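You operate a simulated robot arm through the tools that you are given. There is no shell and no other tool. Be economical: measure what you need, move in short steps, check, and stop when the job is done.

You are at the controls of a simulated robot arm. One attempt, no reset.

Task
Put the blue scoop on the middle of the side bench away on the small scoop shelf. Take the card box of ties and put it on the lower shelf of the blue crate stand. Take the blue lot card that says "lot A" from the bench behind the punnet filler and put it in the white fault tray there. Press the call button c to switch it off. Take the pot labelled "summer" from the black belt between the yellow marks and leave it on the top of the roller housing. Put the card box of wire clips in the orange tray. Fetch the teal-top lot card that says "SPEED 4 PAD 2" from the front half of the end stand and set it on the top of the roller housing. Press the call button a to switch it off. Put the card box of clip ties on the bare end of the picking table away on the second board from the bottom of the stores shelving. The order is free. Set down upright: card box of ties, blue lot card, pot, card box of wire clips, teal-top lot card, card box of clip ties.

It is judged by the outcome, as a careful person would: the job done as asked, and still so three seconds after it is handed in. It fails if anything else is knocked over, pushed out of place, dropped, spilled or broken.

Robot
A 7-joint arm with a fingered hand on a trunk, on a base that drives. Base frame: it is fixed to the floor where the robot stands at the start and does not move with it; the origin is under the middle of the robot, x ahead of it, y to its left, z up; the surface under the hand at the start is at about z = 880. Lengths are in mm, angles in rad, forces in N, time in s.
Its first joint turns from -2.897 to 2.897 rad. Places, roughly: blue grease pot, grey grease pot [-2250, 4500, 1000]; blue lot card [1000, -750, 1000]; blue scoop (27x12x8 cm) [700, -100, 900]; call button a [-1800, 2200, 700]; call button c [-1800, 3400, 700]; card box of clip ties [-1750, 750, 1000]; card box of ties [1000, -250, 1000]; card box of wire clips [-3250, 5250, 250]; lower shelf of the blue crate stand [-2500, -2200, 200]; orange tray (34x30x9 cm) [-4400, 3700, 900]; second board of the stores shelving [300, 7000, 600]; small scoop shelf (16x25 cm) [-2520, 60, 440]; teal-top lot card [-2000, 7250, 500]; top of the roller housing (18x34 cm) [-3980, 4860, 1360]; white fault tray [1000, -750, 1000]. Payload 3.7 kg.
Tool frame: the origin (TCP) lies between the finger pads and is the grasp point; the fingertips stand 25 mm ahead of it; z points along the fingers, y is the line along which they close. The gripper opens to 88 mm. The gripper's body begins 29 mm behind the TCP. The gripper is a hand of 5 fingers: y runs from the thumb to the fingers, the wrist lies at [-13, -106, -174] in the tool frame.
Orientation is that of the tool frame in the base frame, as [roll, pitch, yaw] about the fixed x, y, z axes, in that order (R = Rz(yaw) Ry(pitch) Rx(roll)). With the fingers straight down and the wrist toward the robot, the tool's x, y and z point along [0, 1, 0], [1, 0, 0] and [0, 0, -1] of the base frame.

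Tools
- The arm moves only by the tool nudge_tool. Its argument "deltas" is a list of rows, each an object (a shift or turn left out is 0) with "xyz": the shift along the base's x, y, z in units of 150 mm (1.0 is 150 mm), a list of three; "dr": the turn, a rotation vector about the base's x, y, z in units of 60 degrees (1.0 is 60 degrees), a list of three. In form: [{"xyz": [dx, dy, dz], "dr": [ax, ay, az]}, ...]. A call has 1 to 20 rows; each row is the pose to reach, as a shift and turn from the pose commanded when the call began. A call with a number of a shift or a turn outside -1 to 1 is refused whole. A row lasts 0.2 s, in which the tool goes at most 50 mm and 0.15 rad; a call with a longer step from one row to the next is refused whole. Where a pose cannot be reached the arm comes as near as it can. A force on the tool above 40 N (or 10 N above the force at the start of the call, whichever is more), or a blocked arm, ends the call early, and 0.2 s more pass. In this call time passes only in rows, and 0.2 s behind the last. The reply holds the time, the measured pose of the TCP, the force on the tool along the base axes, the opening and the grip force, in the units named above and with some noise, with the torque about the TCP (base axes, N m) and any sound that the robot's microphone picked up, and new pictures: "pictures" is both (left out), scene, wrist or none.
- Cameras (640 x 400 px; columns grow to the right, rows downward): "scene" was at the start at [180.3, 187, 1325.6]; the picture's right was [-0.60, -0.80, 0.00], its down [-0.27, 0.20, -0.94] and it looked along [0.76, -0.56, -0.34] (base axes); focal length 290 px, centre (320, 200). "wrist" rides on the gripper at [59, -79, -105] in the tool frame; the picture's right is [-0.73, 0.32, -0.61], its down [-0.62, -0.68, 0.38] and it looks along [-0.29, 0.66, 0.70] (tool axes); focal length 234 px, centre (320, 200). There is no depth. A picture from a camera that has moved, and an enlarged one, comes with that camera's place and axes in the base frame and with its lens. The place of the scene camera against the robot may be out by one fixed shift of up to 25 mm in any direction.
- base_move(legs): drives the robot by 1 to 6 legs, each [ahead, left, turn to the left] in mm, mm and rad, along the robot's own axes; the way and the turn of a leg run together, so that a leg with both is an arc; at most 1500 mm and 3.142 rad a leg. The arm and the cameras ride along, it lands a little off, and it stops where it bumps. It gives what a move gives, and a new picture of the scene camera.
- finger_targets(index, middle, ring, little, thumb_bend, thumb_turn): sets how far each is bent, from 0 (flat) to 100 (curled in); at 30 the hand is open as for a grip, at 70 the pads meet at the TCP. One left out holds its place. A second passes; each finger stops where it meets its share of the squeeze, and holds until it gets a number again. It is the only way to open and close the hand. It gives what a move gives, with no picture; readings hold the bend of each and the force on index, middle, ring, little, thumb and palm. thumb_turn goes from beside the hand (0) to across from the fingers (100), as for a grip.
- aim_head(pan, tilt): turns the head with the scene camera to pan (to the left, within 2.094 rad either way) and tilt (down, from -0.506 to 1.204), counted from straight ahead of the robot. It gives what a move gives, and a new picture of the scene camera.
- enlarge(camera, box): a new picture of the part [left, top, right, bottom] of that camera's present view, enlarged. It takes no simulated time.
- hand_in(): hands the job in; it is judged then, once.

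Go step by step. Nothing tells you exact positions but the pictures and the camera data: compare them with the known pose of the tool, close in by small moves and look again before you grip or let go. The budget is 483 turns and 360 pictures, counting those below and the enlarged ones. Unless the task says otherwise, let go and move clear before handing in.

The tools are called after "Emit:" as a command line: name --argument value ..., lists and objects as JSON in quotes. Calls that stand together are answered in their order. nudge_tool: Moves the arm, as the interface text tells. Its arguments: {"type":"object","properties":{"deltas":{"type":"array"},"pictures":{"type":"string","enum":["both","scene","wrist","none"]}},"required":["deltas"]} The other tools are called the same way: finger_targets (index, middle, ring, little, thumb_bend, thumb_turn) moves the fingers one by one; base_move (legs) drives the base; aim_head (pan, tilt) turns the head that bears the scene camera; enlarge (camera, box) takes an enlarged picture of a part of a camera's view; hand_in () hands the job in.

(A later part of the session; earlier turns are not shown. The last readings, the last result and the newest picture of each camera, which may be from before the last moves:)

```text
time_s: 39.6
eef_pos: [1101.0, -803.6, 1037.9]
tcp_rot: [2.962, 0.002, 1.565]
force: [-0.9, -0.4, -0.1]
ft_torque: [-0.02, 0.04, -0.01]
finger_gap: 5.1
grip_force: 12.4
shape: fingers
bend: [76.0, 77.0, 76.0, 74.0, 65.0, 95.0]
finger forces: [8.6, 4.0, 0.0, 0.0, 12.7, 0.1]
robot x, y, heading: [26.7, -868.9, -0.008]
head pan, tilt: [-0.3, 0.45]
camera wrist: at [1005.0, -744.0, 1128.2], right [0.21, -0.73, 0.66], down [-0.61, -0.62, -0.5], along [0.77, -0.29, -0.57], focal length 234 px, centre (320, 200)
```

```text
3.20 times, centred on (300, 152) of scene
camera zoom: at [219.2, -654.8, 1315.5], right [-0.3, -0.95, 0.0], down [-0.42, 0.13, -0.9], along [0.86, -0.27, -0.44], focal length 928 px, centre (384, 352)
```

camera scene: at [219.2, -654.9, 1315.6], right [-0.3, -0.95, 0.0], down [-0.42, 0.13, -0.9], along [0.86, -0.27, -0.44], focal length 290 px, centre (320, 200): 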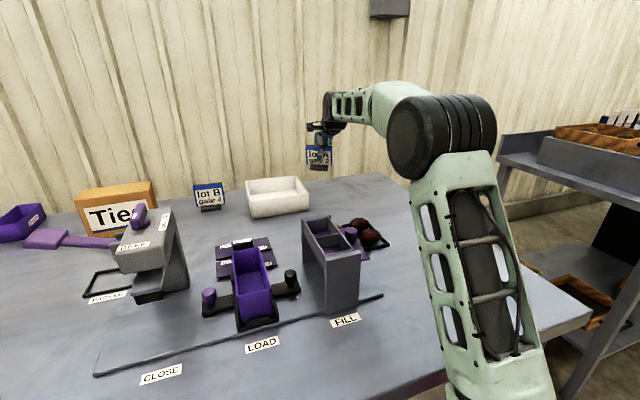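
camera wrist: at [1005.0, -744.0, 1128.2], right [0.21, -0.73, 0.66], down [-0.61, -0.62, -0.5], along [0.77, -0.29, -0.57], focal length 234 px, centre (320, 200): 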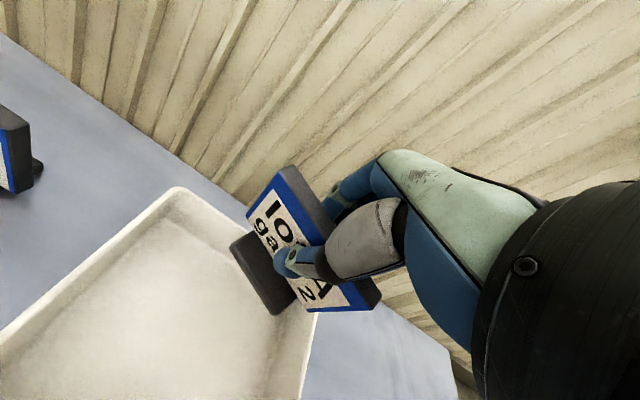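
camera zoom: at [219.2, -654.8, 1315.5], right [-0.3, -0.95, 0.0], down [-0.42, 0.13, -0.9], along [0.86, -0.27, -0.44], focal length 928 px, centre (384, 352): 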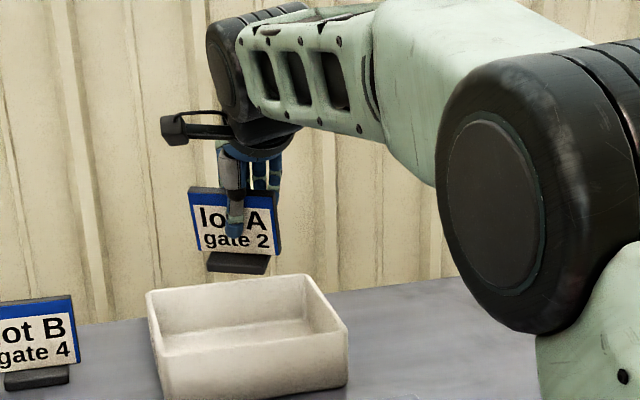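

Wrist view puts the tray centre nearer, about (1070,-795); the card has yawed but is upright. Moving back 28 mm and lowering.

Emit:
nudge_tool --deltas '[{"xyz": [-0.19, 0.04, 0]}, {"xyz": [-0.19, 0.04, -0.2]}, {"xyz": [-0.19, 0.04, -0.35]}, {"xyz": [-0.19, 0.04, -0.45]}, {"xyz": [-0.19, 0.04, -0.45]}]' --pictures "wrist"

Emit:
enlarge --camera "scene" --box '[200, 110, 360, 210]'

```text
time_s: 40.8
eef_pos: [1071.2, -798.6, 968.7]
tcp_rot: [2.965, 0.002, 1.565]
force: [-0.5, 0.8, -0.7]
ft_torque: [0.0, -0.01, 0.01]
finger_gap: 5.0
grip_force: 12.0
shape: fingers
bend: [76.0, 77.0, 76.0, 74.0, 65.0, 95.0]
finger forces: [8.6, 3.9, 0.0, 0.0, 12.7, 0.0]
robot x, y, heading: [24.0, -869.8, -0.003]
head pan, tilt: [-0.3, 0.45]
camera wrist: at [975.8, -739.0, 1059.8], right [0.21, -0.73, 0.66], down [-0.61, -0.62, -0.5], along [0.77, -0.3, -0.57], focal length 234 px, centre (320, 200)
```

wrist: 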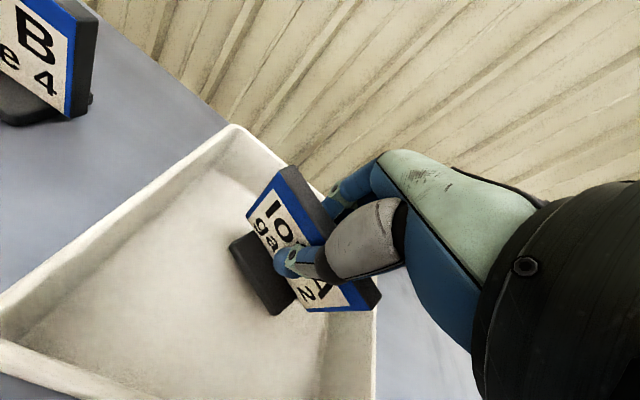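

```text
4.00 times, centred on (280, 160) of scene
camera zoom: at [219.2, -654.9, 1315.6], right [-0.3, -0.95, 0.0], down [-0.42, 0.13, -0.9], along [0.86, -0.27, -0.44], focal length 1160 px, centre (480, 360)
```

zoom: 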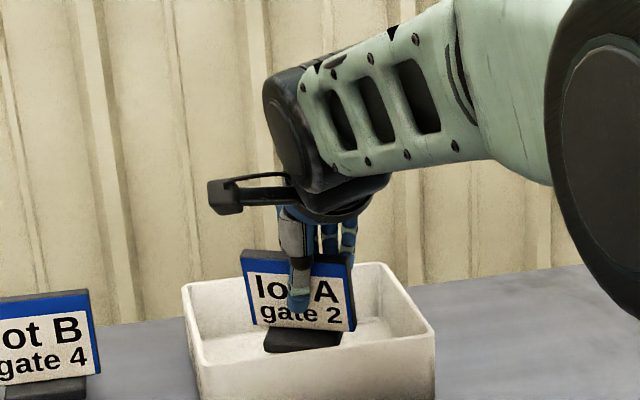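

Card is centred in the tray; lowering gently to touch.

Emit:
nudge_tool --deltas '[{"xyz": [0, 0, -0.04]}, {"xyz": [0, 0, -0.07]}, {"xyz": [0, 0, -0.085]}, {"xyz": [0, 0, -0.1]}]' --pictures "none"

Emit:
enlarge --camera "scene" --box '[220, 130, 332, 200]'

```text
time_s: 41.8
eef_pos: [1071.2, -796.3, 955.0]
tcp_rot: [2.963, 0.001, 1.565]
force: [-0.3, -1.1, 0.5]
ft_torque: [-0.01, 0.01, 0.02]
finger_gap: 4.8
grip_force: 12.8
shape: fingers
bend: [76.0, 77.0, 76.0, 74.0, 65.0, 94.0]
finger forces: [8.8, 4.5, 0.0, 0.0, 12.8, 0.0]
robot x, y, heading: [23.5, -871.7, -0.001]
head pan, tilt: [-0.3, 0.45]
```

```text
5.71 times, centred on (276, 165) of scene
camera zoom: at [219.2, -654.8, 1315.6], right [-0.3, -0.95, 0.0], down [-0.42, 0.13, -0.9], along [0.86, -0.27, -0.44], focal length 1658 px, centre (571, 400)
```

zoom: 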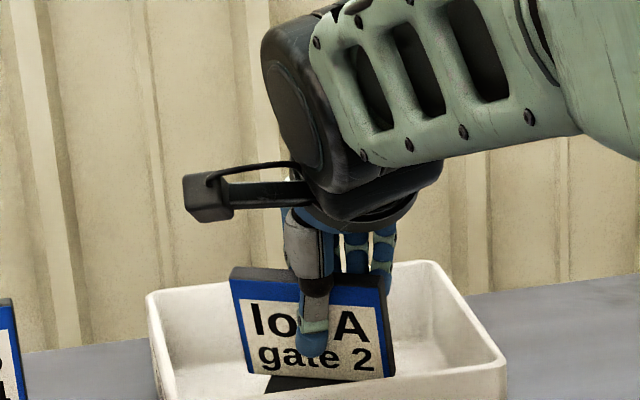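

Not touching yet; continuing in small steps.

Emit:
nudge_tool --deltas '[{"xyz": [0, 0, -0.02]}, {"xyz": [0, 0, -0.04]}, {"xyz": [0, 0, -0.06]}]' --pictures "none"

Emit:
enlarge --camera "wrist" --box '[200, 130, 400, 330]'

```text
time_s: 42.6
eef_pos: [1071.1, -799.0, 944.7]
tcp_rot: [2.963, 0.002, 1.566]
force: [2.4, -2.6, 13.6]
ft_torque: [0.07, 0.09, 0.01]
finger_gap: 5.1
grip_force: 14.9
shape: fingers
bend: [77.0, 77.0, 76.0, 74.0, 68.0, 93.0]
finger forces: [13.0, 5.1, 0.0, 0.1, 12.7, 0.0]
robot x, y, heading: [23.1, -867.2, -0.003]
head pan, tilt: [-0.3, 0.45]
```

```text
2.00 times, centred on (300, 230) of wrist
camera zoom: at [974.8, -739.3, 1036.2], right [0.21, -0.73, 0.66], down [-0.61, -0.62, -0.5], along [0.77, -0.3, -0.57], focal length 468 px, centre (360, 140)
```

zoom: 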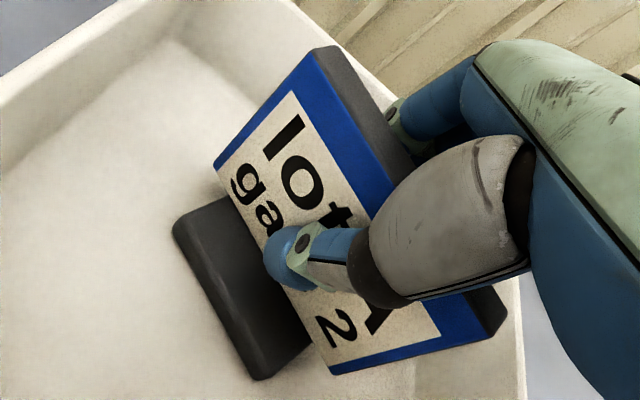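

Contact. Easing up 3 mm and opening gently.

Emit:
nudge_tool --deltas '[{"xyz": [0, 0, 0.015]}]' --pictures "none"

Emit:
finger_targets --index 68 --middle 68 --ring 60 --little 60 --thumb_bend 62

Emit:
enlarge --camera "wrist" --box '[200, 130, 400, 330]'

Emit:
enlarge --camera "scene" --box '[220, 130, 332, 200]'

```text
time_s: 43.0
eef_pos: [1069.7, -796.8, 946.9]
tcp_rot: [2.965, 0.001, 1.565]
force: [-0.5, -0.5, 4.4]
ft_torque: [0.01, 0.11, 0.0]
finger_gap: 5.2
grip_force: 13.8
shape: fingers
bend: [77.0, 77.0, 76.0, 74.0, 67.0, 93.0]
finger forces: [10.4, 4.0, 0.1, 0.1, 12.9, 0.0]
robot x, y, heading: [24.4, -869.9, -0.002]
head pan, tilt: [-0.3, 0.45]
```

```text
time_s: 44.0
eef_pos: [1070.8, -796.7, 948.3]
tcp_rot: [2.964, 0.002, 1.568]
force: [0.3, 0.2, -0.5]
ft_torque: [-0.01, -0.02, 0.0]
finger_gap: 9.6
grip_force: 0.2
shape: fingers
bend: [68.0, 68.0, 60.0, 60.0, 61.0, 97.0]
finger forces: [0.0, 0.0, 0.0, 0.1, 0.2, 0.1]
robot x, y, heading: [24.4, -868.3, -0.005]
head pan, tilt: [-0.3, 0.45]
```

```text
2.00 times, centred on (300, 230) of wrist
camera zoom: at [974.8, -738.7, 1038.4], right [0.21, -0.73, 0.66], down [-0.61, -0.62, -0.5], along [0.77, -0.3, -0.57], focal length 468 px, centre (360, 140)
```

zoom: 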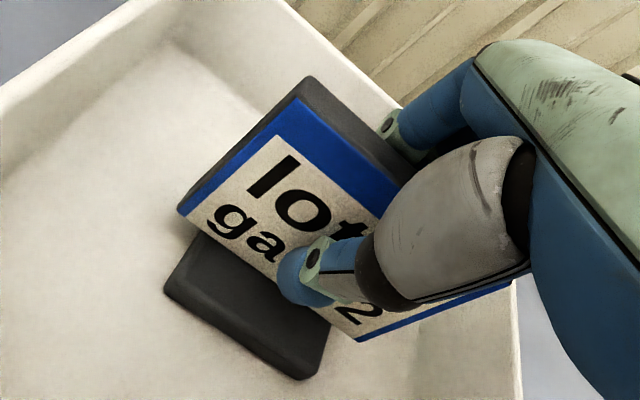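

```text
5.71 times, centred on (276, 165) of scene
camera zoom: at [219.2, -654.8, 1315.6], right [-0.3, -0.95, 0.0], down [-0.42, 0.13, -0.9], along [0.86, -0.27, -0.44], focal length 1658 px, centre (571, 400)
```

zoom: 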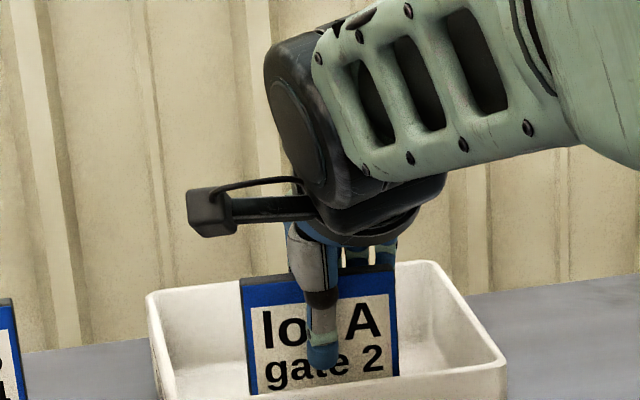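

Card is standing upright in the tray. Opening fully and lifting away.

Emit:
finger_targets --index 30 --middle 30 --ring 30 --little 30 --thumb_bend 30

Emit:
nudge_tool --deltas '[{"xyz": [0, 0, 0.15]}, {"xyz": [0, 0, 0.4]}, {"xyz": [0, 0, 0.7]}, {"xyz": [0, 0, 0.95]}, {"xyz": [-0.3, 0, 0.95], "dr": [0, 0.1, 0]}, {"xyz": [-0.6, 0, 1.0], "dr": [0, 0.16, 0]}, {"xyz": [-0.9, 0, 1.0], "dr": [0, 0.16, 0]}]' --pictures "scene"

Emit:
enlarge --camera "scene" --box '[220, 130, 332, 200]'

```text
time_s: 45.0
eef_pos: [1070.7, -797.5, 948.8]
tcp_rot: [2.963, 0.003, 1.565]
force: [0.2, -0.2, 0.0]
ft_torque: [0.03, -0.03, 0.04]
finger_gap: 84.4
grip_force: 0.0
shape: fingers
bend: [30.0, 30.0, 30.0, 30.0, 30.0, 97.0]
finger forces: [0.0, 0.0, 0.0, 0.2, 0.0, 0.1]
robot x, y, heading: [24.7, -869.4, -0.005]
head pan, tilt: [-0.3, 0.45]
```

```text
time_s: 46.6
eef_pos: [935.7, -797.3, 1094.7]
tcp_rot: [3.135, 0.004, 1.565]
force: [0.5, 0.1, 0.0]
ft_torque: [0.05, 0.05, -0.01]
finger_gap: 84.4
grip_force: 0.0
shape: fingers
bend: [30.0, 30.0, 30.0, 30.0, 30.0, 97.0]
finger forces: [0.1, 0.1, 0.0, 0.0, 0.0, 0.0]
robot x, y, heading: [25.6, -866.4, -0.007]
head pan, tilt: [-0.3, 0.45]
camera scene: at [219.6, -654.8, 1315.5], right [-0.3, -0.95, 0.0], down [-0.42, 0.13, -0.9], along [0.86, -0.27, -0.44], focal length 290 px, centre (320, 200)
```

scene: 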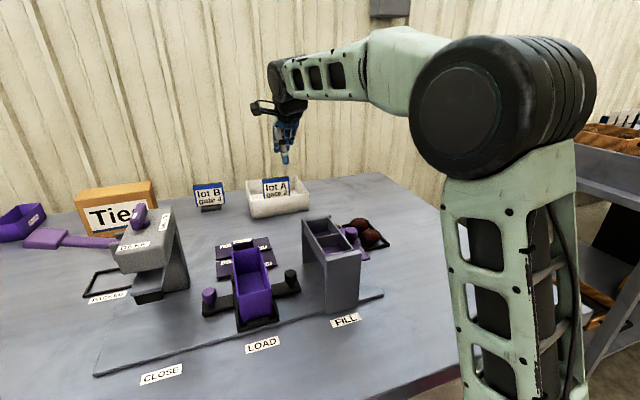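

```text
5.71 times, centred on (276, 165) of scene
camera zoom: at [219.6, -654.8, 1315.5], right [-0.3, -0.95, 0.0], down [-0.42, 0.13, -0.9], along [0.86, -0.27, -0.44], focal length 1658 px, centre (571, 400)
```

zoom: 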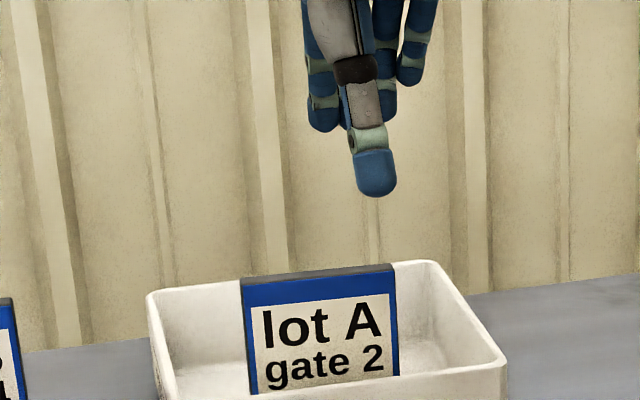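

Card A done. Now raise, and slide left to face the box of ties.

Emit:
nudge_tool --deltas '[{"xyz": [-0.3, 0, 0.2]}, {"xyz": [-0.6, 0, 0.45]}, {"xyz": [-0.8, 0, 0.7]}, {"xyz": [-0.8, 0, 0.7]}]' --pictures "none"

Emit:
base_move --legs '[[0, 480, 0]]'

Emit:
aim_head --pan -0.25 --tilt 0.45

Emit:
enlarge --camera "scene" --box '[230, 110, 390, 210]'

```text
refused: row 1 steps farther than a row can; nothing moved
```

```text
time_s: 49.5
eef_pos: [938.3, -313.2, 1097.4]
tcp_rot: [3.131, 0.004, 1.562]
force: [0.7, -0.2, 0.4]
ft_torque: [-0.01, 0.04, 0.03]
finger_gap: 84.6
grip_force: 0.1
shape: fingers
bend: [30.0, 30.0, 30.0, 30.0, 30.0, 97.0]
finger forces: [0.0, 0.1, 0.1, 0.1, 0.0, 0.0]
robot x, y, heading: [30.2, -379.0, -0.005]
head pan, tilt: [-0.3, 0.45]
camera scene: at [223.2, -168.9, 1315.6], right [-0.3, -0.95, 0.0], down [-0.41, 0.13, -0.9], along [0.86, -0.27, -0.44], focal length 290 px, centre (320, 200)
```

scene: 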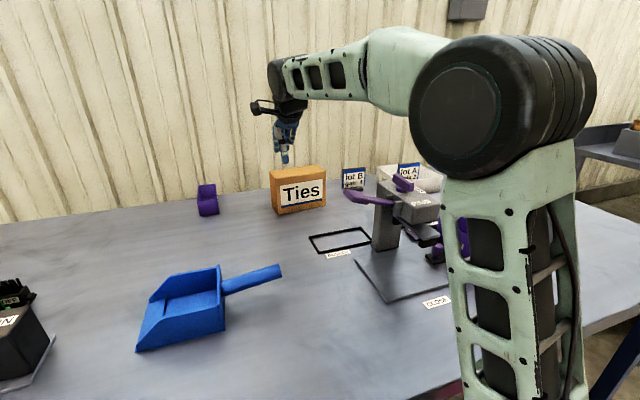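

```text
time_s: 50.1
eef_pos: [939.4, -313.1, 1096.1]
tcp_rot: [3.131, 0.002, 1.562]
force: [0.6, 0.1, 0.5]
ft_torque: [-0.03, 0.0, 0.0]
finger_gap: 84.5
grip_force: 0.0
shape: fingers
bend: [30.0, 30.0, 30.0, 30.0, 30.0, 97.0]
finger forces: [0.0, 0.0, 0.0, 0.0, 0.1, 0.0]
robot x, y, heading: [26.4, -382.5, -0.009]
head pan, tilt: [-0.25, 0.45]
camera scene: at [224.5, -164.4, 1315.6], right [-0.26, -0.97, 0.0], down [-0.42, 0.11, -0.9], along [0.87, -0.23, -0.44], focal length 290 px, centre (320, 200)
```

scene: 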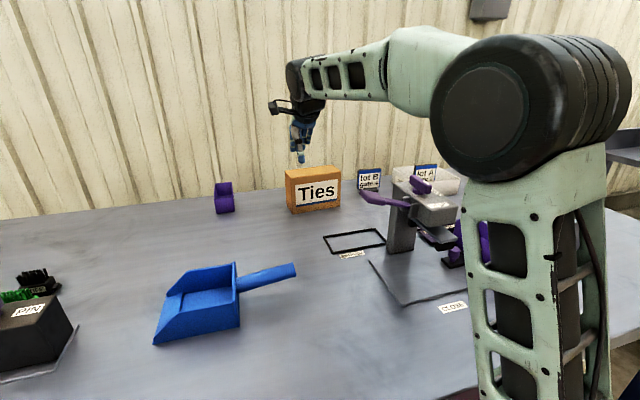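

```text
4.00 times, centred on (310, 160) of scene
camera zoom: at [224.5, -164.4, 1315.6], right [-0.26, -0.97, 0.0], down [-0.42, 0.11, -0.9], along [0.87, -0.23, -0.44], focal length 1160 px, centre (360, 360)
```

zoom: 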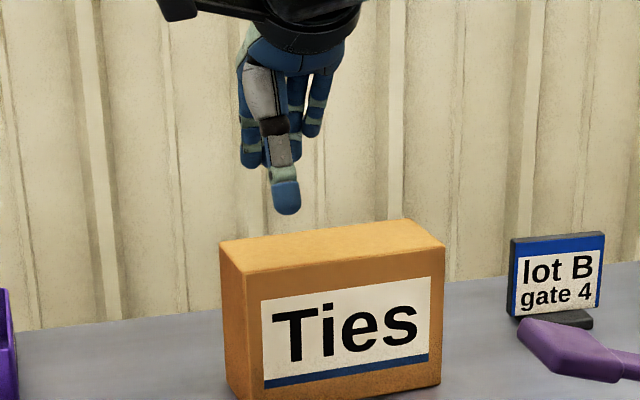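

Box of ties: centre roughly (1080,-368), yawed ≈+0.13 rad, 70 mm thick, top z≈988. Opening wider and hovering over it.

Emit:
finger_targets --index 15 --middle 15 --ring 15 --little 15 --thumb_bend 15

Emit:
nudge_tool --deltas '[{"xyz": [0.2, -0.12, 0], "dr": [0, 0, 0.06]}, {"xyz": [0.4, -0.24, 0], "dr": [0, 0, 0.125]}, {"xyz": [0.6, -0.36, 0], "dr": [0, 0, 0.125]}, {"xyz": [0.8, -0.48, 0], "dr": [0, 0, 0.125]}, {"xyz": [0.8, -0.48, 0], "dr": [0, 0, 0.125]}]' --pictures "wrist"

Emit:
enlarge --camera "scene" --box '[230, 110, 390, 210]'

```text
time_s: 51.1
eef_pos: [939.6, -312.8, 1097.4]
tcp_rot: [3.132, 0.003, 1.562]
force: [0.0, -0.3, 0.0]
ft_torque: [0.0, 0.03, -0.01]
finger_gap: 111.9
grip_force: 0.1
shape: fingers
bend: [15.0, 15.0, 15.0, 15.0, 15.0, 97.0]
finger forces: [0.0, 0.1, 0.0, 0.1, 0.0, 0.0]
robot x, y, heading: [29.5, -380.2, -0.008]
head pan, tilt: [-0.25, 0.45]
```

```text
time_s: 52.3
eef_pos: [1059.4, -386.2, 1095.8]
tcp_rot: [3.132, 0.003, 1.695]
force: [0.0, -0.5, 0.2]
ft_torque: [0.0, -0.01, -0.01]
finger_gap: 112.4
grip_force: 0.1
shape: fingers
bend: [15.0, 15.0, 15.0, 15.0, 15.0, 97.0]
finger forces: [0.1, 0.0, 0.0, 0.1, 0.0, 0.1]
robot x, y, heading: [29.9, -381.5, -0.008]
head pan, tilt: [-0.25, 0.45]
camera wrist: at [973.2, -338.4, 1202.0], right [0.4, -0.68, 0.61], down [-0.6, -0.7, -0.39], along [0.69, -0.21, -0.69], focal length 234 px, centre (320, 200)
```

wrist: 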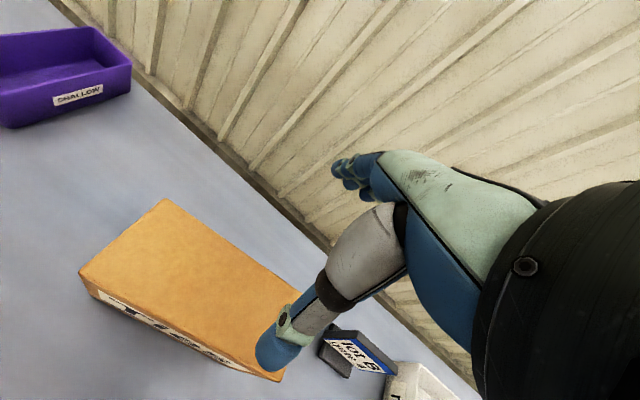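

```text
4.00 times, centred on (310, 160) of scene
camera zoom: at [224.4, -164.5, 1315.6], right [-0.26, -0.97, 0.0], down [-0.42, 0.11, -0.9], along [0.87, -0.23, -0.44], focal length 1160 px, centre (360, 360)
```

zoom: 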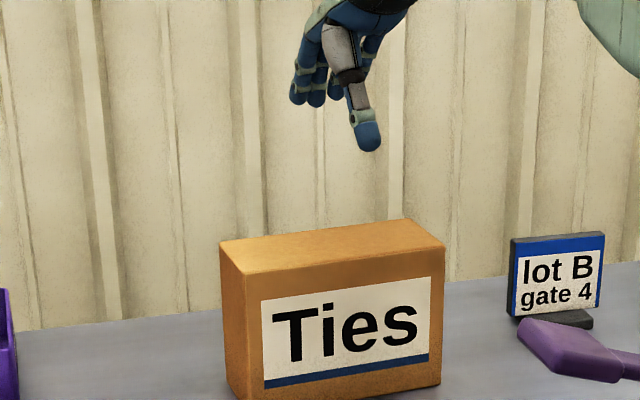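

Wrist view puts the box centre at about (1032,-375), yaw ≈0.11. Lowering to just above the top, aligned with it.

Emit:
nudge_tool --deltas '[{"xyz": [-0.17, -0.03, -0.1]}, {"xyz": [-0.17, -0.03, -0.4]}, {"xyz": [-0.17, -0.03, -0.5]}, {"xyz": [-0.17, -0.03, -0.5]}]' --pictures "wrist"

Emit:
enlarge --camera "scene" --box '[230, 110, 390, 210]'

```text
time_s: 53.3
eef_pos: [1033.1, -390.5, 1021.1]
tcp_rot: [3.131, 0.002, 1.695]
force: [0.1, -0.2, 1.1]
ft_torque: [-0.01, -0.03, -0.01]
finger_gap: 112.1
grip_force: 0.0
shape: fingers
bend: [15.0, 15.0, 15.0, 15.0, 15.0, 97.0]
finger forces: [0.1, 0.0, 0.1, 0.0, 0.0, 0.1]
robot x, y, heading: [31.7, -383.0, -0.007]
head pan, tilt: [-0.25, 0.45]
camera wrist: at [946.5, -341.7, 1126.2], right [0.4, -0.68, 0.61], down [-0.6, -0.7, -0.39], along [0.69, -0.21, -0.69], focal length 234 px, centre (320, 200)
```

wrist: 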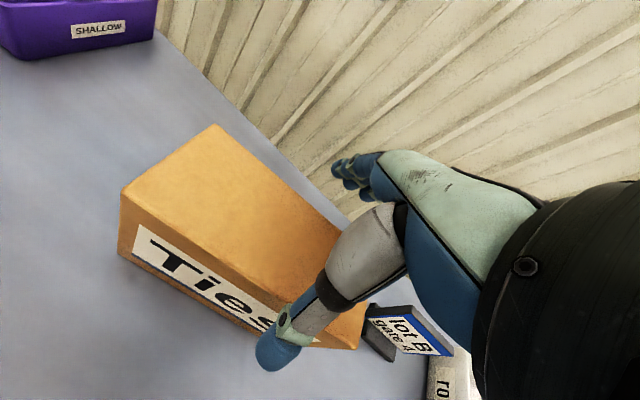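

```text
4.00 times, centred on (310, 160) of scene
camera zoom: at [224.5, -164.4, 1315.6], right [-0.26, -0.97, 0.0], down [-0.42, 0.11, -0.9], along [0.87, -0.23, -0.44], focal length 1160 px, centre (360, 360)
```

zoom: 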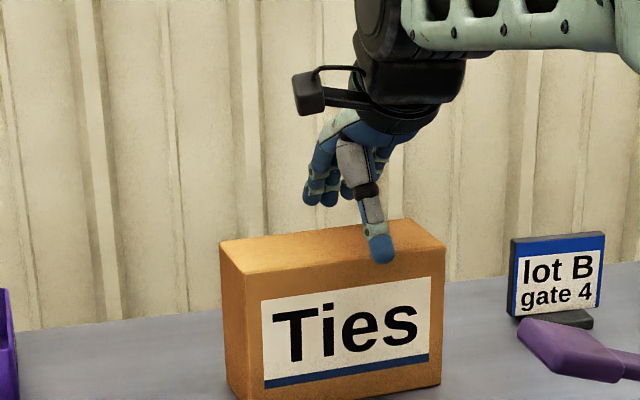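

Triangulated: top z≈1000, centre (1029,-374), yaw 0.106. Lowering so the palm stays just above the top (TCP z≈980), then gripping.

Emit:
nudge_tool --deltas '[{"xyz": [-0.02, 0, -0.1]}, {"xyz": [-0.02, 0, -0.2]}, {"xyz": [-0.02, 0, -0.28]}, {"xyz": [-0.02, 0, -0.28]}]' --pictures "wrist"

Emit:
finger_targets --index 45 --middle 45 --ring 45 --little 45 --thumb_bend 45

Emit:
enlarge --camera "scene" --box '[230, 110, 390, 210]'

```text
time_s: 54.3
eef_pos: [1030.2, -389.7, 980.3]
tcp_rot: [3.132, 0.004, 1.692]
force: [-0.7, 0.5, 1.2]
ft_torque: [-0.02, 0.05, 0.0]
finger_gap: 112.6
grip_force: 0.4
shape: fingers
bend: [15.0, 15.0, 15.0, 15.0, 15.0, 97.0]
finger forces: [0.0, 0.0, 0.0, 0.1, 1.1, 0.0]
robot x, y, heading: [31.5, -381.3, -0.008]
head pan, tilt: [-0.25, 0.45]
camera wrist: at [943.6, -341.1, 1085.4], right [0.4, -0.68, 0.61], down [-0.6, -0.7, -0.39], along [0.69, -0.21, -0.69], focal length 234 px, centre (320, 200)
```

wrist: 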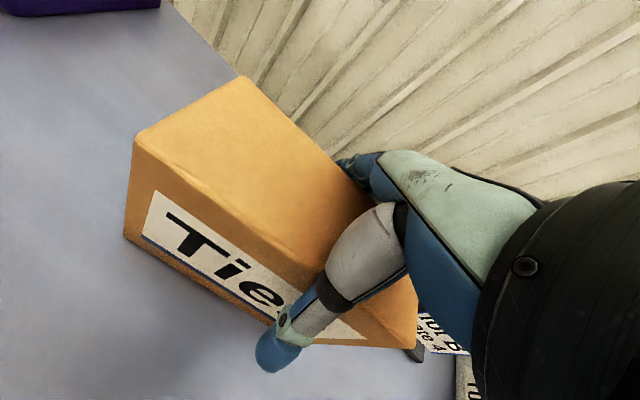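

```text
time_s: 55.3
eef_pos: [1029.0, -389.0, 980.4]
tcp_rot: [3.129, 0.003, 1.694]
force: [4.0, 0.7, 12.5]
ft_torque: [-0.21, -0.42, 0.34]
finger_gap: 88.3
grip_force: 31.3
shape: fingers
bend: [26.0, 42.0, 43.0, 41.0, 37.0, 95.0]
finger forces: [17.1, 1.9, 1.4, 14.2, 27.3, 0.0]
robot x, y, heading: [29.7, -382.3, -0.012]
head pan, tilt: [-0.25, 0.45]
```

```text
4.00 times, centred on (310, 160) of scene
camera zoom: at [224.1, -164.4, 1315.6], right [-0.26, -0.97, 0.0], down [-0.42, 0.11, -0.9], along [0.87, -0.23, -0.43], focal length 1160 px, centre (360, 360)
```

zoom: 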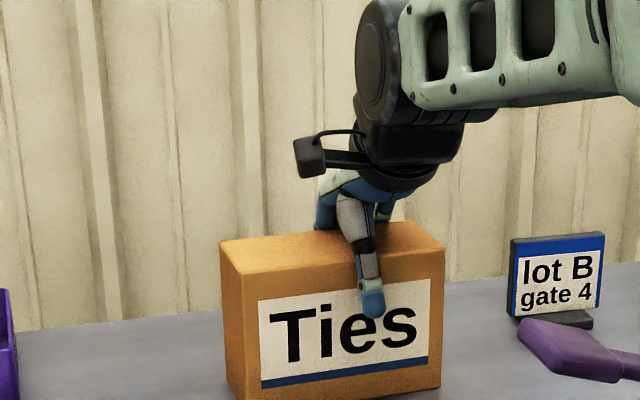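

Grip holds at ~30 N. Test lift 20 mm.

Emit:
nudge_tool --deltas '[{"xyz": [0, 0, 0.05]}, {"xyz": [0, 0, 0.15]}, {"xyz": [0, 0, 0.2]}]' --pictures "none"

Emit:
enlarge --camera "scene" --box '[230, 110, 390, 210]'

```text
time_s: 56.1
eef_pos: [1030.3, -388.9, 1008.2]
tcp_rot: [3.132, 0.004, 1.694]
force: [0.3, -0.3, -2.9]
ft_torque: [-0.05, -0.01, 0.03]
finger_gap: 87.3
grip_force: 25.8
shape: fingers
bend: [27.0, 43.0, 44.0, 43.0, 37.0, 94.0]
finger forces: [13.9, 1.4, 0.7, 9.2, 26.4, 0.0]
robot x, y, heading: [29.2, -382.9, -0.008]
head pan, tilt: [-0.25, 0.45]
```

```text
4.00 times, centred on (310, 160) of scene
camera zoom: at [224.6, -164.4, 1315.5], right [-0.26, -0.97, 0.0], down [-0.42, 0.11, -0.9], along [0.87, -0.23, -0.44], focal length 1160 px, centre (360, 360)
```

zoom: 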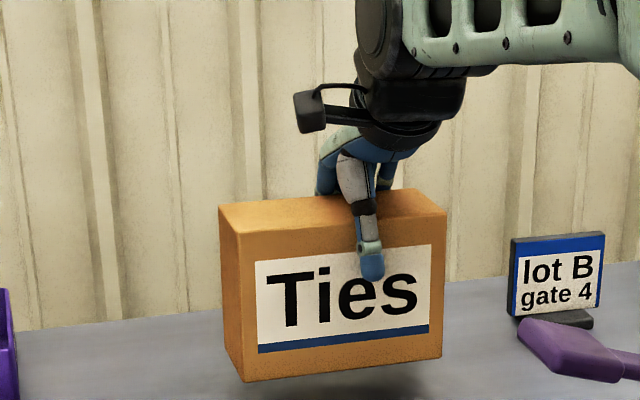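

Lifted cleanly. Firm up slightly, lift higher and retract for travel.

Emit:
finger_targets --middle 50 --ring 50 --little 48 --index 47 --thumb_bend 47

Emit:
nudge_tool --deltas '[{"xyz": [0, 0, 0.3]}, {"xyz": [0, 0, 0.6]}, {"xyz": [-0.2, 0, 0.8]}, {"xyz": [-0.5, 0, 0.9]}, {"xyz": [-0.8, 0, 0.9]}, {"xyz": [-1, 0, 0.9]}, {"xyz": [-1, 0, 0.9]}]' --pictures "none"

Emit:
nudge_tool --deltas '[{"xyz": [-0.3, 0, 0.0]}, {"xyz": [-0.6, 0, 0.0]}, {"xyz": [-0.9, 0, 0]}, {"xyz": [-0.9, 0, 0]}]' --pictures "scene"

```text
time_s: 57.1
eef_pos: [1031.4, -389.8, 1010.7]
tcp_rot: [3.131, 0.003, 1.692]
force: [0.0, -0.6, -1.8]
ft_torque: [-0.05, -0.01, -0.01]
finger_gap: 84.7
grip_force: 30.4
shape: fingers
bend: [28.0, 46.0, 46.0, 45.0, 38.0, 93.0]
finger forces: [14.1, 3.3, 2.4, 9.5, 30.8, 0.1]
robot x, y, heading: [28.6, -382.4, -0.008]
head pan, tilt: [-0.25, 0.45]
```

```text
time_s: 58.7
eef_pos: [882.2, -388.2, 1145.8]
tcp_rot: [3.134, 0.003, 1.694]
force: [-0.2, 0.2, -4.0]
ft_torque: [-0.07, 0.0, -0.01]
finger_gap: 84.2
grip_force: 29.3
shape: fingers
bend: [29.0, 46.0, 47.0, 45.0, 38.0, 93.0]
finger forces: [13.9, 3.2, 2.4, 9.1, 29.9, 0.0]
robot x, y, heading: [29.3, -380.8, -0.011]
head pan, tilt: [-0.25, 0.45]
```

```text
time_s: 59.7
eef_pos: [744.7, -389.9, 1144.8]
tcp_rot: [3.131, 0.003, 1.694]
force: [0.8, -0.1, -2.6]
ft_torque: [-0.07, -0.03, 0.0]
finger_gap: 84.2
grip_force: 29.0
shape: fingers
bend: [29.0, 46.0, 47.0, 45.0, 38.0, 93.0]
finger forces: [13.8, 3.2, 2.4, 9.0, 29.8, 0.0]
robot x, y, heading: [27.5, -384.2, -0.013]
head pan, tilt: [-0.25, 0.45]
camera scene: at [224.7, -164.4, 1315.5], right [-0.26, -0.97, 0.0], down [-0.42, 0.11, -0.9], along [0.87, -0.23, -0.44], focal length 290 px, centre (320, 200)
```

scene: 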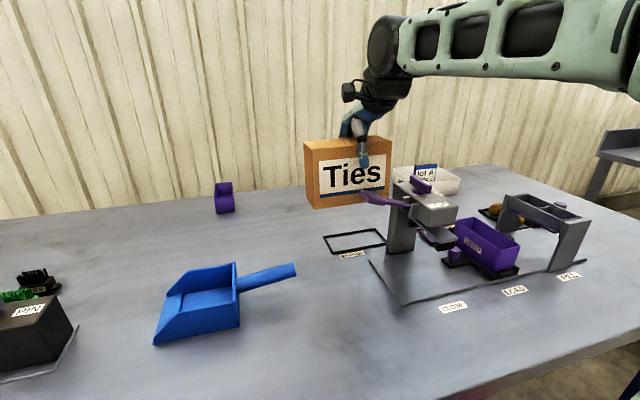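

Backing away from the bench and turning toward the blue crate stand.

Emit:
base_move --legs '[[-750, 0, 0], [0, 0, -2.38]]'

Emit:
aim_head --pan 0.15 --tilt 0.35

```text
time_s: 69.4
eef_pos: [-1236.1, -867.7, 1146.0]
tcp_rot: [3.133, 0.002, -0.69]
force: [-0.2, 0.5, 0.5]
ft_torque: [0.02, 0.05, 0.01]
finger_gap: 54.6
grip_force: 0.1
shape: fingers
bend: [40.0, 50.0, 50.0, 48.0, 47.0, 97.0]
finger forces: [0.1, 0.1, 0.0, 0.0, 0.0, 0.1]
robot x, y, heading: [-712.6, -381.0, -2.394]
head pan, tilt: [-0.25, 0.45]
camera scene: at [-707.1, -639.4, 1315.6], right [-0.48, 0.88, 0.0], down [0.38, 0.21, -0.9], along [-0.79, -0.43, -0.44], focal length 290 px, centre (320, 200)
```

scene: 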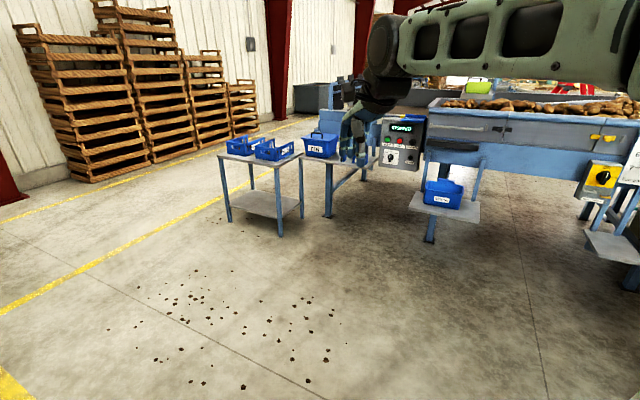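

```text
time_s: 70.3
eef_pos: [-1236.3, -866.6, 1145.3]
tcp_rot: [3.133, 0.004, -0.69]
force: [-0.2, -0.3, -0.1]
ft_torque: [0.02, -0.01, 0.0]
finger_gap: 54.2
grip_force: 0.2
shape: fingers
bend: [40.0, 50.0, 50.0, 48.0, 47.0, 97.0]
finger forces: [0.0, 0.0, 0.0, 0.0, 0.0, 0.0]
robot x, y, heading: [-712.7, -384.6, -2.392]
head pan, tilt: [0.15, 0.351]
camera scene: at [-684.4, -668.2, 1324.8], right [-0.78, 0.62, 0.0], down [0.21, 0.27, -0.94], along [-0.58, -0.74, -0.34], focal length 290 px, centre (320, 200)
```

scene: 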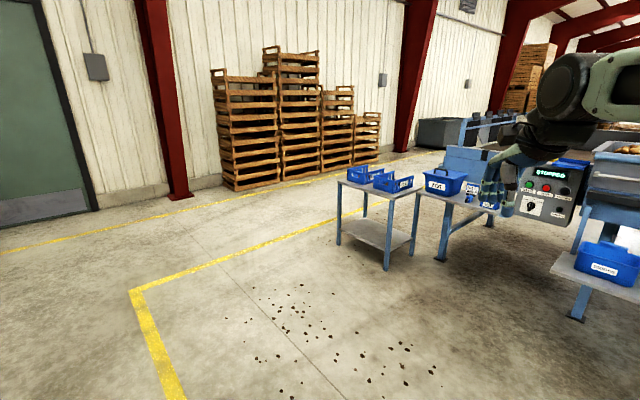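

The box is no longer in the hand — it slipped during the drive. I need to find it.

Emit:
aim_head --pan 2.0 --tilt 0.5

Emit:
aim_head --pan 1.0 --tilt 0.7

```text
time_s: 72.1
eef_pos: [-1237.9, -868.0, 1145.2]
tcp_rot: [3.132, 0.003, -0.689]
force: [-1.0, 0.8, 0.0]
ft_torque: [0.0, 0.01, -0.03]
finger_gap: 54.6
grip_force: 0.1
shape: fingers
bend: [40.0, 50.0, 50.0, 48.0, 47.0, 97.0]
finger forces: [0.0, 0.0, 0.0, 0.0, 0.0, 0.1]
robot x, y, heading: [-709.3, -379.1, -2.389]
head pan, tilt: [2.0, 0.499]
camera scene: at [-542.3, -630.1, 1311.1], right [-0.38, -0.92, 0.0], down [-0.44, 0.18, -0.88], along [0.81, -0.34, -0.48], focal length 290 px, centre (320, 200)
```

scene: 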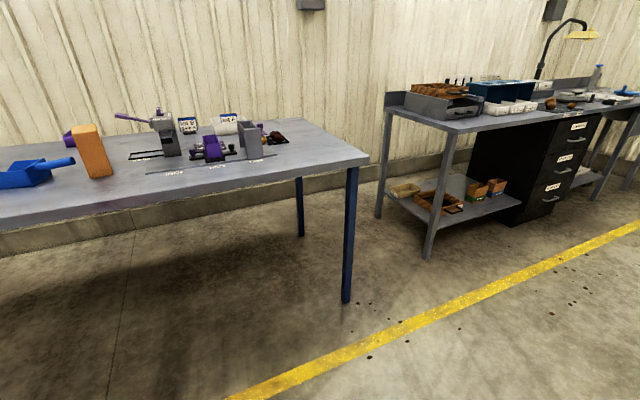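

```text
time_s: 73.4
eef_pos: [-1237.1, -867.9, 1145.4]
tcp_rot: [3.131, 0.003, -0.69]
force: [0.7, 0.8, -0.3]
ft_torque: [-0.01, -0.02, 0.05]
finger_gap: 54.6
grip_force: 0.1
shape: fingers
bend: [40.0, 50.0, 50.0, 48.0, 47.0, 97.0]
finger forces: [0.0, 0.0, 0.0, 0.0, 0.0, 0.1]
robot x, y, heading: [-715.7, -378.2, -2.39]
head pan, tilt: [1.0, 0.7]
camera scene: at [-611.2, -678.9, 1293.4], right [-0.98, -0.18, 0.0], down [-0.12, 0.63, -0.77], along [0.14, -0.75, -0.64], focal length 290 px, centre (320, 200)
```

scene: 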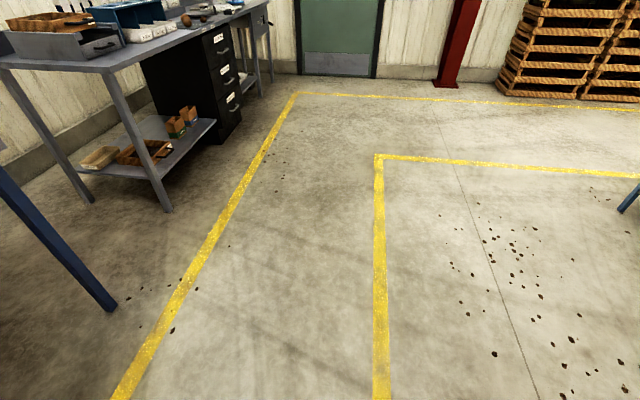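

The box dropped onto the bench and is standing on its end. Zoom in to check it and its neighbours.

Emit:
aim_head --pan 2.09 --tilt 0.4

Emit:
enlarge --camera "scene" --box '[20, 70, 260, 220]'

```text
time_s: 74.7
eef_pos: [-1236.2, -867.7, 1144.9]
tcp_rot: [3.13, 0.002, -0.689]
force: [0.0, 0.4, -0.5]
ft_torque: [-0.01, 0.0, -0.02]
finger_gap: 54.6
grip_force: 0.1
shape: fingers
bend: [40.0, 50.0, 50.0, 48.0, 47.0, 97.0]
finger forces: [0.1, 0.1, 0.0, 0.0, 0.0, 0.1]
robot x, y, heading: [-712.9, -380.2, -2.39]
head pan, tilt: [2.089, 0.4]
camera scene: at [-538.0, -623.0, 1320.2], right [-0.3, -0.95, 0.0], down [-0.37, 0.12, -0.92], along [0.88, -0.28, -0.39], focal length 290 px, centre (320, 200)
```

scene: 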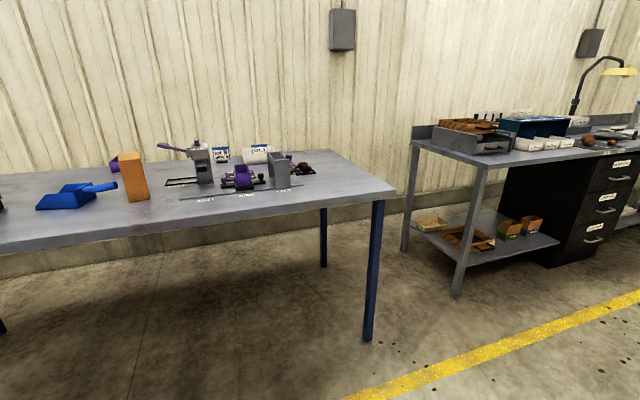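

```text
2.67 times, centred on (140, 145) of scene
camera zoom: at [-538.0, -623.0, 1320.2], right [-0.3, -0.95, 0.0], down [-0.37, 0.12, -0.92], along [0.88, -0.28, -0.39], focal length 774 px, centre (800, 347)
```

zoom: 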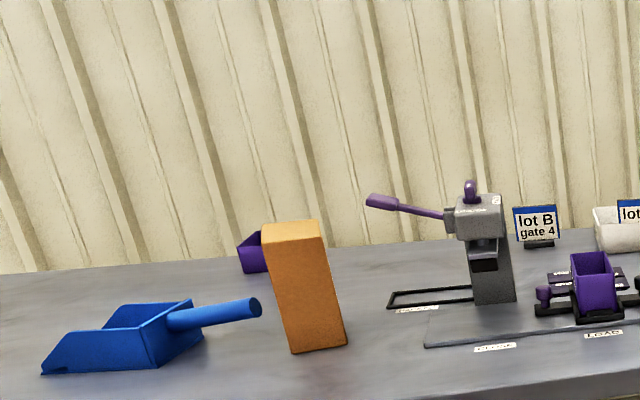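

Other items look undisturbed. I'll go back to regrasp it — holding higher on the fingertips this time.

Emit:
base_move --legs '[[0, 0, 2.39], [450, 100, 0]]'

Emit:
aim_head --pan -0.3 --tilt 0.5

Emit:
enlarge --camera "scene" --box '[240, 120, 400, 220]'

```text
time_s: 83.2
eef_pos: [443.5, -211.9, 1145.5]
tcp_rot: [3.131, 0.003, 1.762]
force: [0.2, 0.4, 0.1]
ft_torque: [0.03, 0.02, 0.0]
finger_gap: 54.8
grip_force: 0.1
shape: fingers
bend: [40.0, 50.0, 50.0, 48.0, 47.0, 97.0]
finger forces: [0.0, 0.0, 0.0, 0.0, 0.0, 0.0]
robot x, y, heading: [-270.4, -251.1, 0.06]
head pan, tilt: [2.089, 0.4]
camera scene: at [-231.7, 73.4, 1320.2], right [0.84, 0.55, 0.0], down [0.21, -0.33, -0.92], along [-0.5, 0.77, -0.39], focal length 290 px, centre (320, 200)
```

scene: 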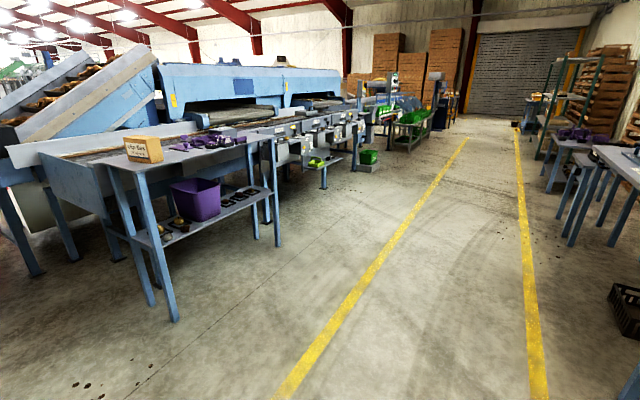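

```text
time_s: 85.4
eef_pos: [442.3, -210.5, 1144.6]
tcp_rot: [3.131, 0.003, 1.764]
force: [1.0, 0.9, 0.7]
ft_torque: [-0.02, -0.03, 0.0]
finger_gap: 54.4
grip_force: 0.1
shape: fingers
bend: [40.0, 50.0, 50.0, 48.0, 47.0, 97.0]
finger forces: [0.0, 0.1, 0.0, 0.1, 0.0, 0.0]
robot x, y, heading: [-273.5, -255.0, 0.063]
head pan, tilt: [-0.3, 0.499]
camera scene: at [-92.6, -25.7, 1311.1], right [-0.24, -0.97, 0.0], down [-0.47, 0.11, -0.88], along [0.85, -0.21, -0.48], focal length 290 px, centre (320, 200)
```

scene: 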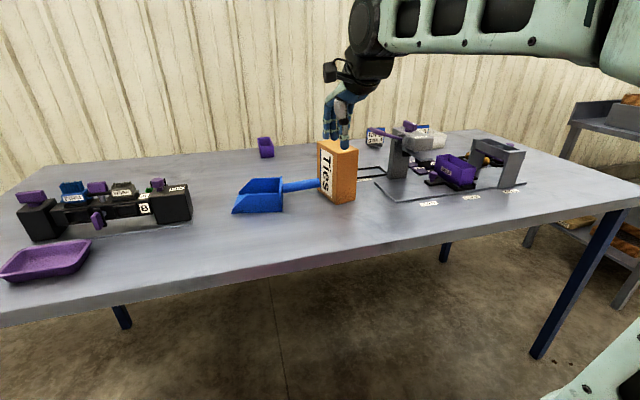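

```text
4.00 times, centred on (320, 170) of scene
camera zoom: at [-92.6, -25.7, 1311.1], right [-0.24, -0.97, 0.0], down [-0.47, 0.11, -0.88], along [0.85, -0.21, -0.48], focal length 1160 px, centre (320, 320)
```

zoom: 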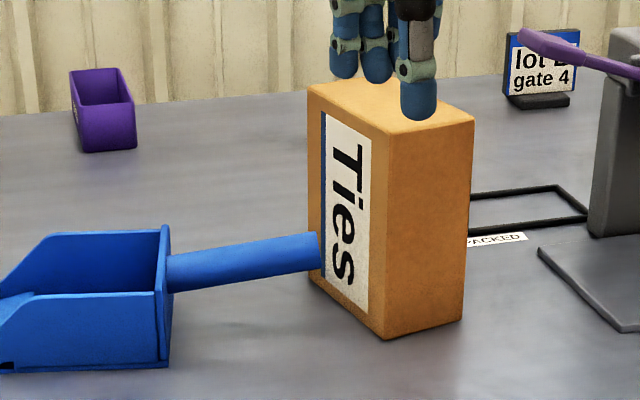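

The box stands on end at about (659,-262), yaw ≈0.25, label facing +y with its text-up toward the robot; camera z bias ≈-19 mm. I'll raise, open, drive 170 mm closer, then yaw the hand so it closes across the thin side.

Emit:
finger_targets --index 15 --middle 15 --ring 15 --little 15 --thumb_bend 15

Emit:
nudge_tool --deltas '[{"xyz": [0, 0, 0.2], "dr": [0, 0, -0.14]}, {"xyz": [0, 0, 0.4], "dr": [0, 0, -0.28]}, {"xyz": [0, 0, 0.5], "dr": [0, 0, -0.42]}, {"xyz": [0, 0, 0.5], "dr": [0, 0, -0.56]}, {"xyz": [0, 0, 0.5], "dr": [0, 0, -0.7]}, {"xyz": [0, 0, 0.5], "dr": [0, 0, -0.84]}, {"xyz": [0, 0, 0.5], "dr": [0, 0, -0.98]}]' --pictures "none"

Emit:
nudge_tool --deltas '[{"dr": [0, 0, -0.14]}, {"dr": [0, 0, -0.28]}, {"dr": [0, 0, -0.42]}, {"dr": [0, 0, -0.46]}]' --pictures "none"

Emit:
base_move --legs '[[170, -20, 0]]'

```text
time_s: 86.4
eef_pos: [441.3, -210.6, 1146.4]
tcp_rot: [3.131, 0.003, 1.764]
force: [0.5, -0.5, 0.2]
ft_torque: [-0.01, -0.02, 0.05]
finger_gap: 112.0
grip_force: 0.1
shape: fingers
bend: [15.0, 15.0, 15.0, 15.0, 15.0, 97.0]
finger forces: [0.0, 0.0, 0.0, 0.1, 0.0, 0.0]
robot x, y, heading: [-272.8, -253.8, 0.059]
head pan, tilt: [-0.3, 0.499]
```

```text
time_s: 88.0
eef_pos: [442.0, -211.0, 1219.6]
tcp_rot: [3.131, 0.002, 0.734]
force: [-0.3, 0.2, 0.3]
ft_torque: [0.02, 0.0, 0.03]
finger_gap: 112.1
grip_force: 0.0
shape: fingers
bend: [15.0, 15.0, 15.0, 15.0, 15.0, 97.0]
finger forces: [0.0, 0.0, 0.0, 0.1, 0.0, 0.1]
robot x, y, heading: [-272.3, -250.5, 0.061]
head pan, tilt: [-0.3, 0.499]
```

```text
time_s: 89.0
eef_pos: [442.2, -210.8, 1219.4]
tcp_rot: [3.131, 0.004, 0.253]
force: [0.2, 0.2, -0.3]
ft_torque: [0.0, 0.02, 0.01]
finger_gap: 112.1
grip_force: 0.0
shape: fingers
bend: [15.0, 15.0, 15.0, 15.0, 15.0, 97.0]
finger forces: [0.0, 0.0, 0.0, 0.0, 0.0, 0.0]
robot x, y, heading: [-268.0, -252.9, 0.062]
head pan, tilt: [-0.3, 0.499]
```

```text
time_s: 90.5
eef_pos: [613.3, -219.3, 1219.3]
tcp_rot: [3.131, 0.003, 0.257]
force: [0.6, -0.5, 0.0]
ft_torque: [0.02, 0.01, 0.01]
finger_gap: 112.0
grip_force: 0.0
shape: fingers
bend: [15.0, 15.0, 15.0, 15.0, 15.0, 97.0]
finger forces: [0.0, 0.0, 0.1, 0.0, 0.0, 0.0]
robot x, y, heading: [-103.1, -260.8, 0.061]
head pan, tilt: [-0.3, 0.499]
camera scene: at [78.8, -34.9, 1311.1], right [-0.24, -0.97, 0.0], down [-0.47, 0.11, -0.88], along [0.85, -0.21, -0.48], focal length 290 px, centre (320, 200)
```

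scene: 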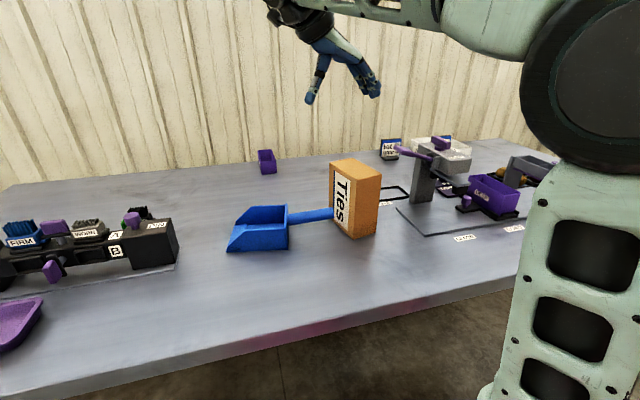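

Hovering above the box and checking with the wrist camera.

Emit:
nudge_tool --deltas '[{"xyz": [0.07, -0.16, -0.2]}, {"xyz": [0.15, -0.33, -0.4]}, {"xyz": [0.15, -0.33, -0.7]}, {"xyz": [0.15, -0.33, -0.7]}]'

```text
time_s: 91.5
eef_pos: [637.4, -267.5, 1112.9]
tcp_rot: [3.131, 0.003, 0.256]
force: [0.6, 0.2, 0.2]
ft_torque: [0.01, 0.04, 0.02]
finger_gap: 112.1
grip_force: 0.1
shape: fingers
bend: [15.0, 15.0, 15.0, 15.0, 15.0, 97.0]
finger forces: [0.1, 0.1, 0.0, 0.1, 0.0, 0.1]
robot x, y, heading: [-99.4, -262.3, 0.063]
head pan, tilt: [-0.3, 0.499]
camera scene: at [78.8, -34.9, 1311.1], right [-0.24, -0.97, 0.0], down [-0.47, 0.11, -0.88], along [0.85, -0.21, -0.48], focal length 290 px, centre (320, 200)
camera wrist: at [674.3, -175.5, 1218.8], right [-0.62, -0.49, 0.61], down [-0.78, 0.5, -0.39], along [-0.11, -0.72, -0.69], focal length 234 px, centre (320, 200)
```

scene: 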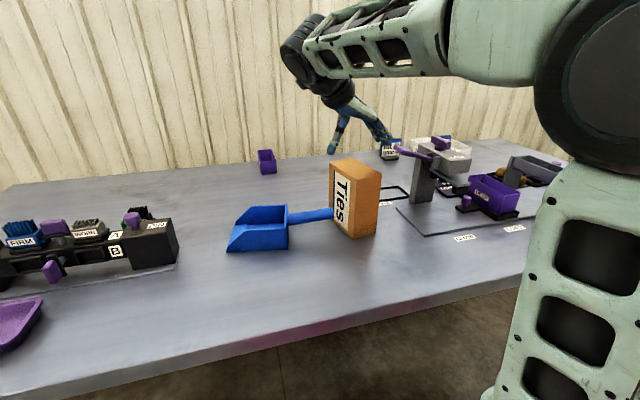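
wrist: 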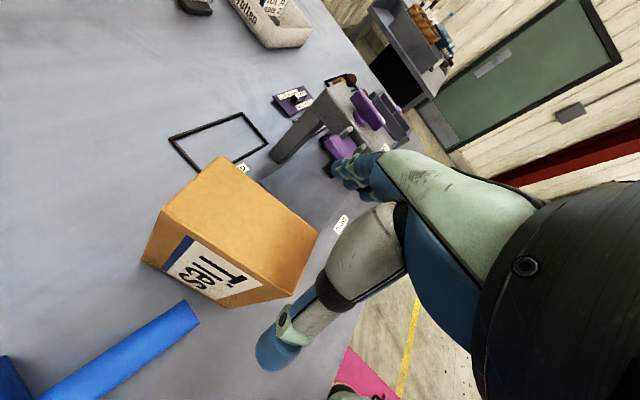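

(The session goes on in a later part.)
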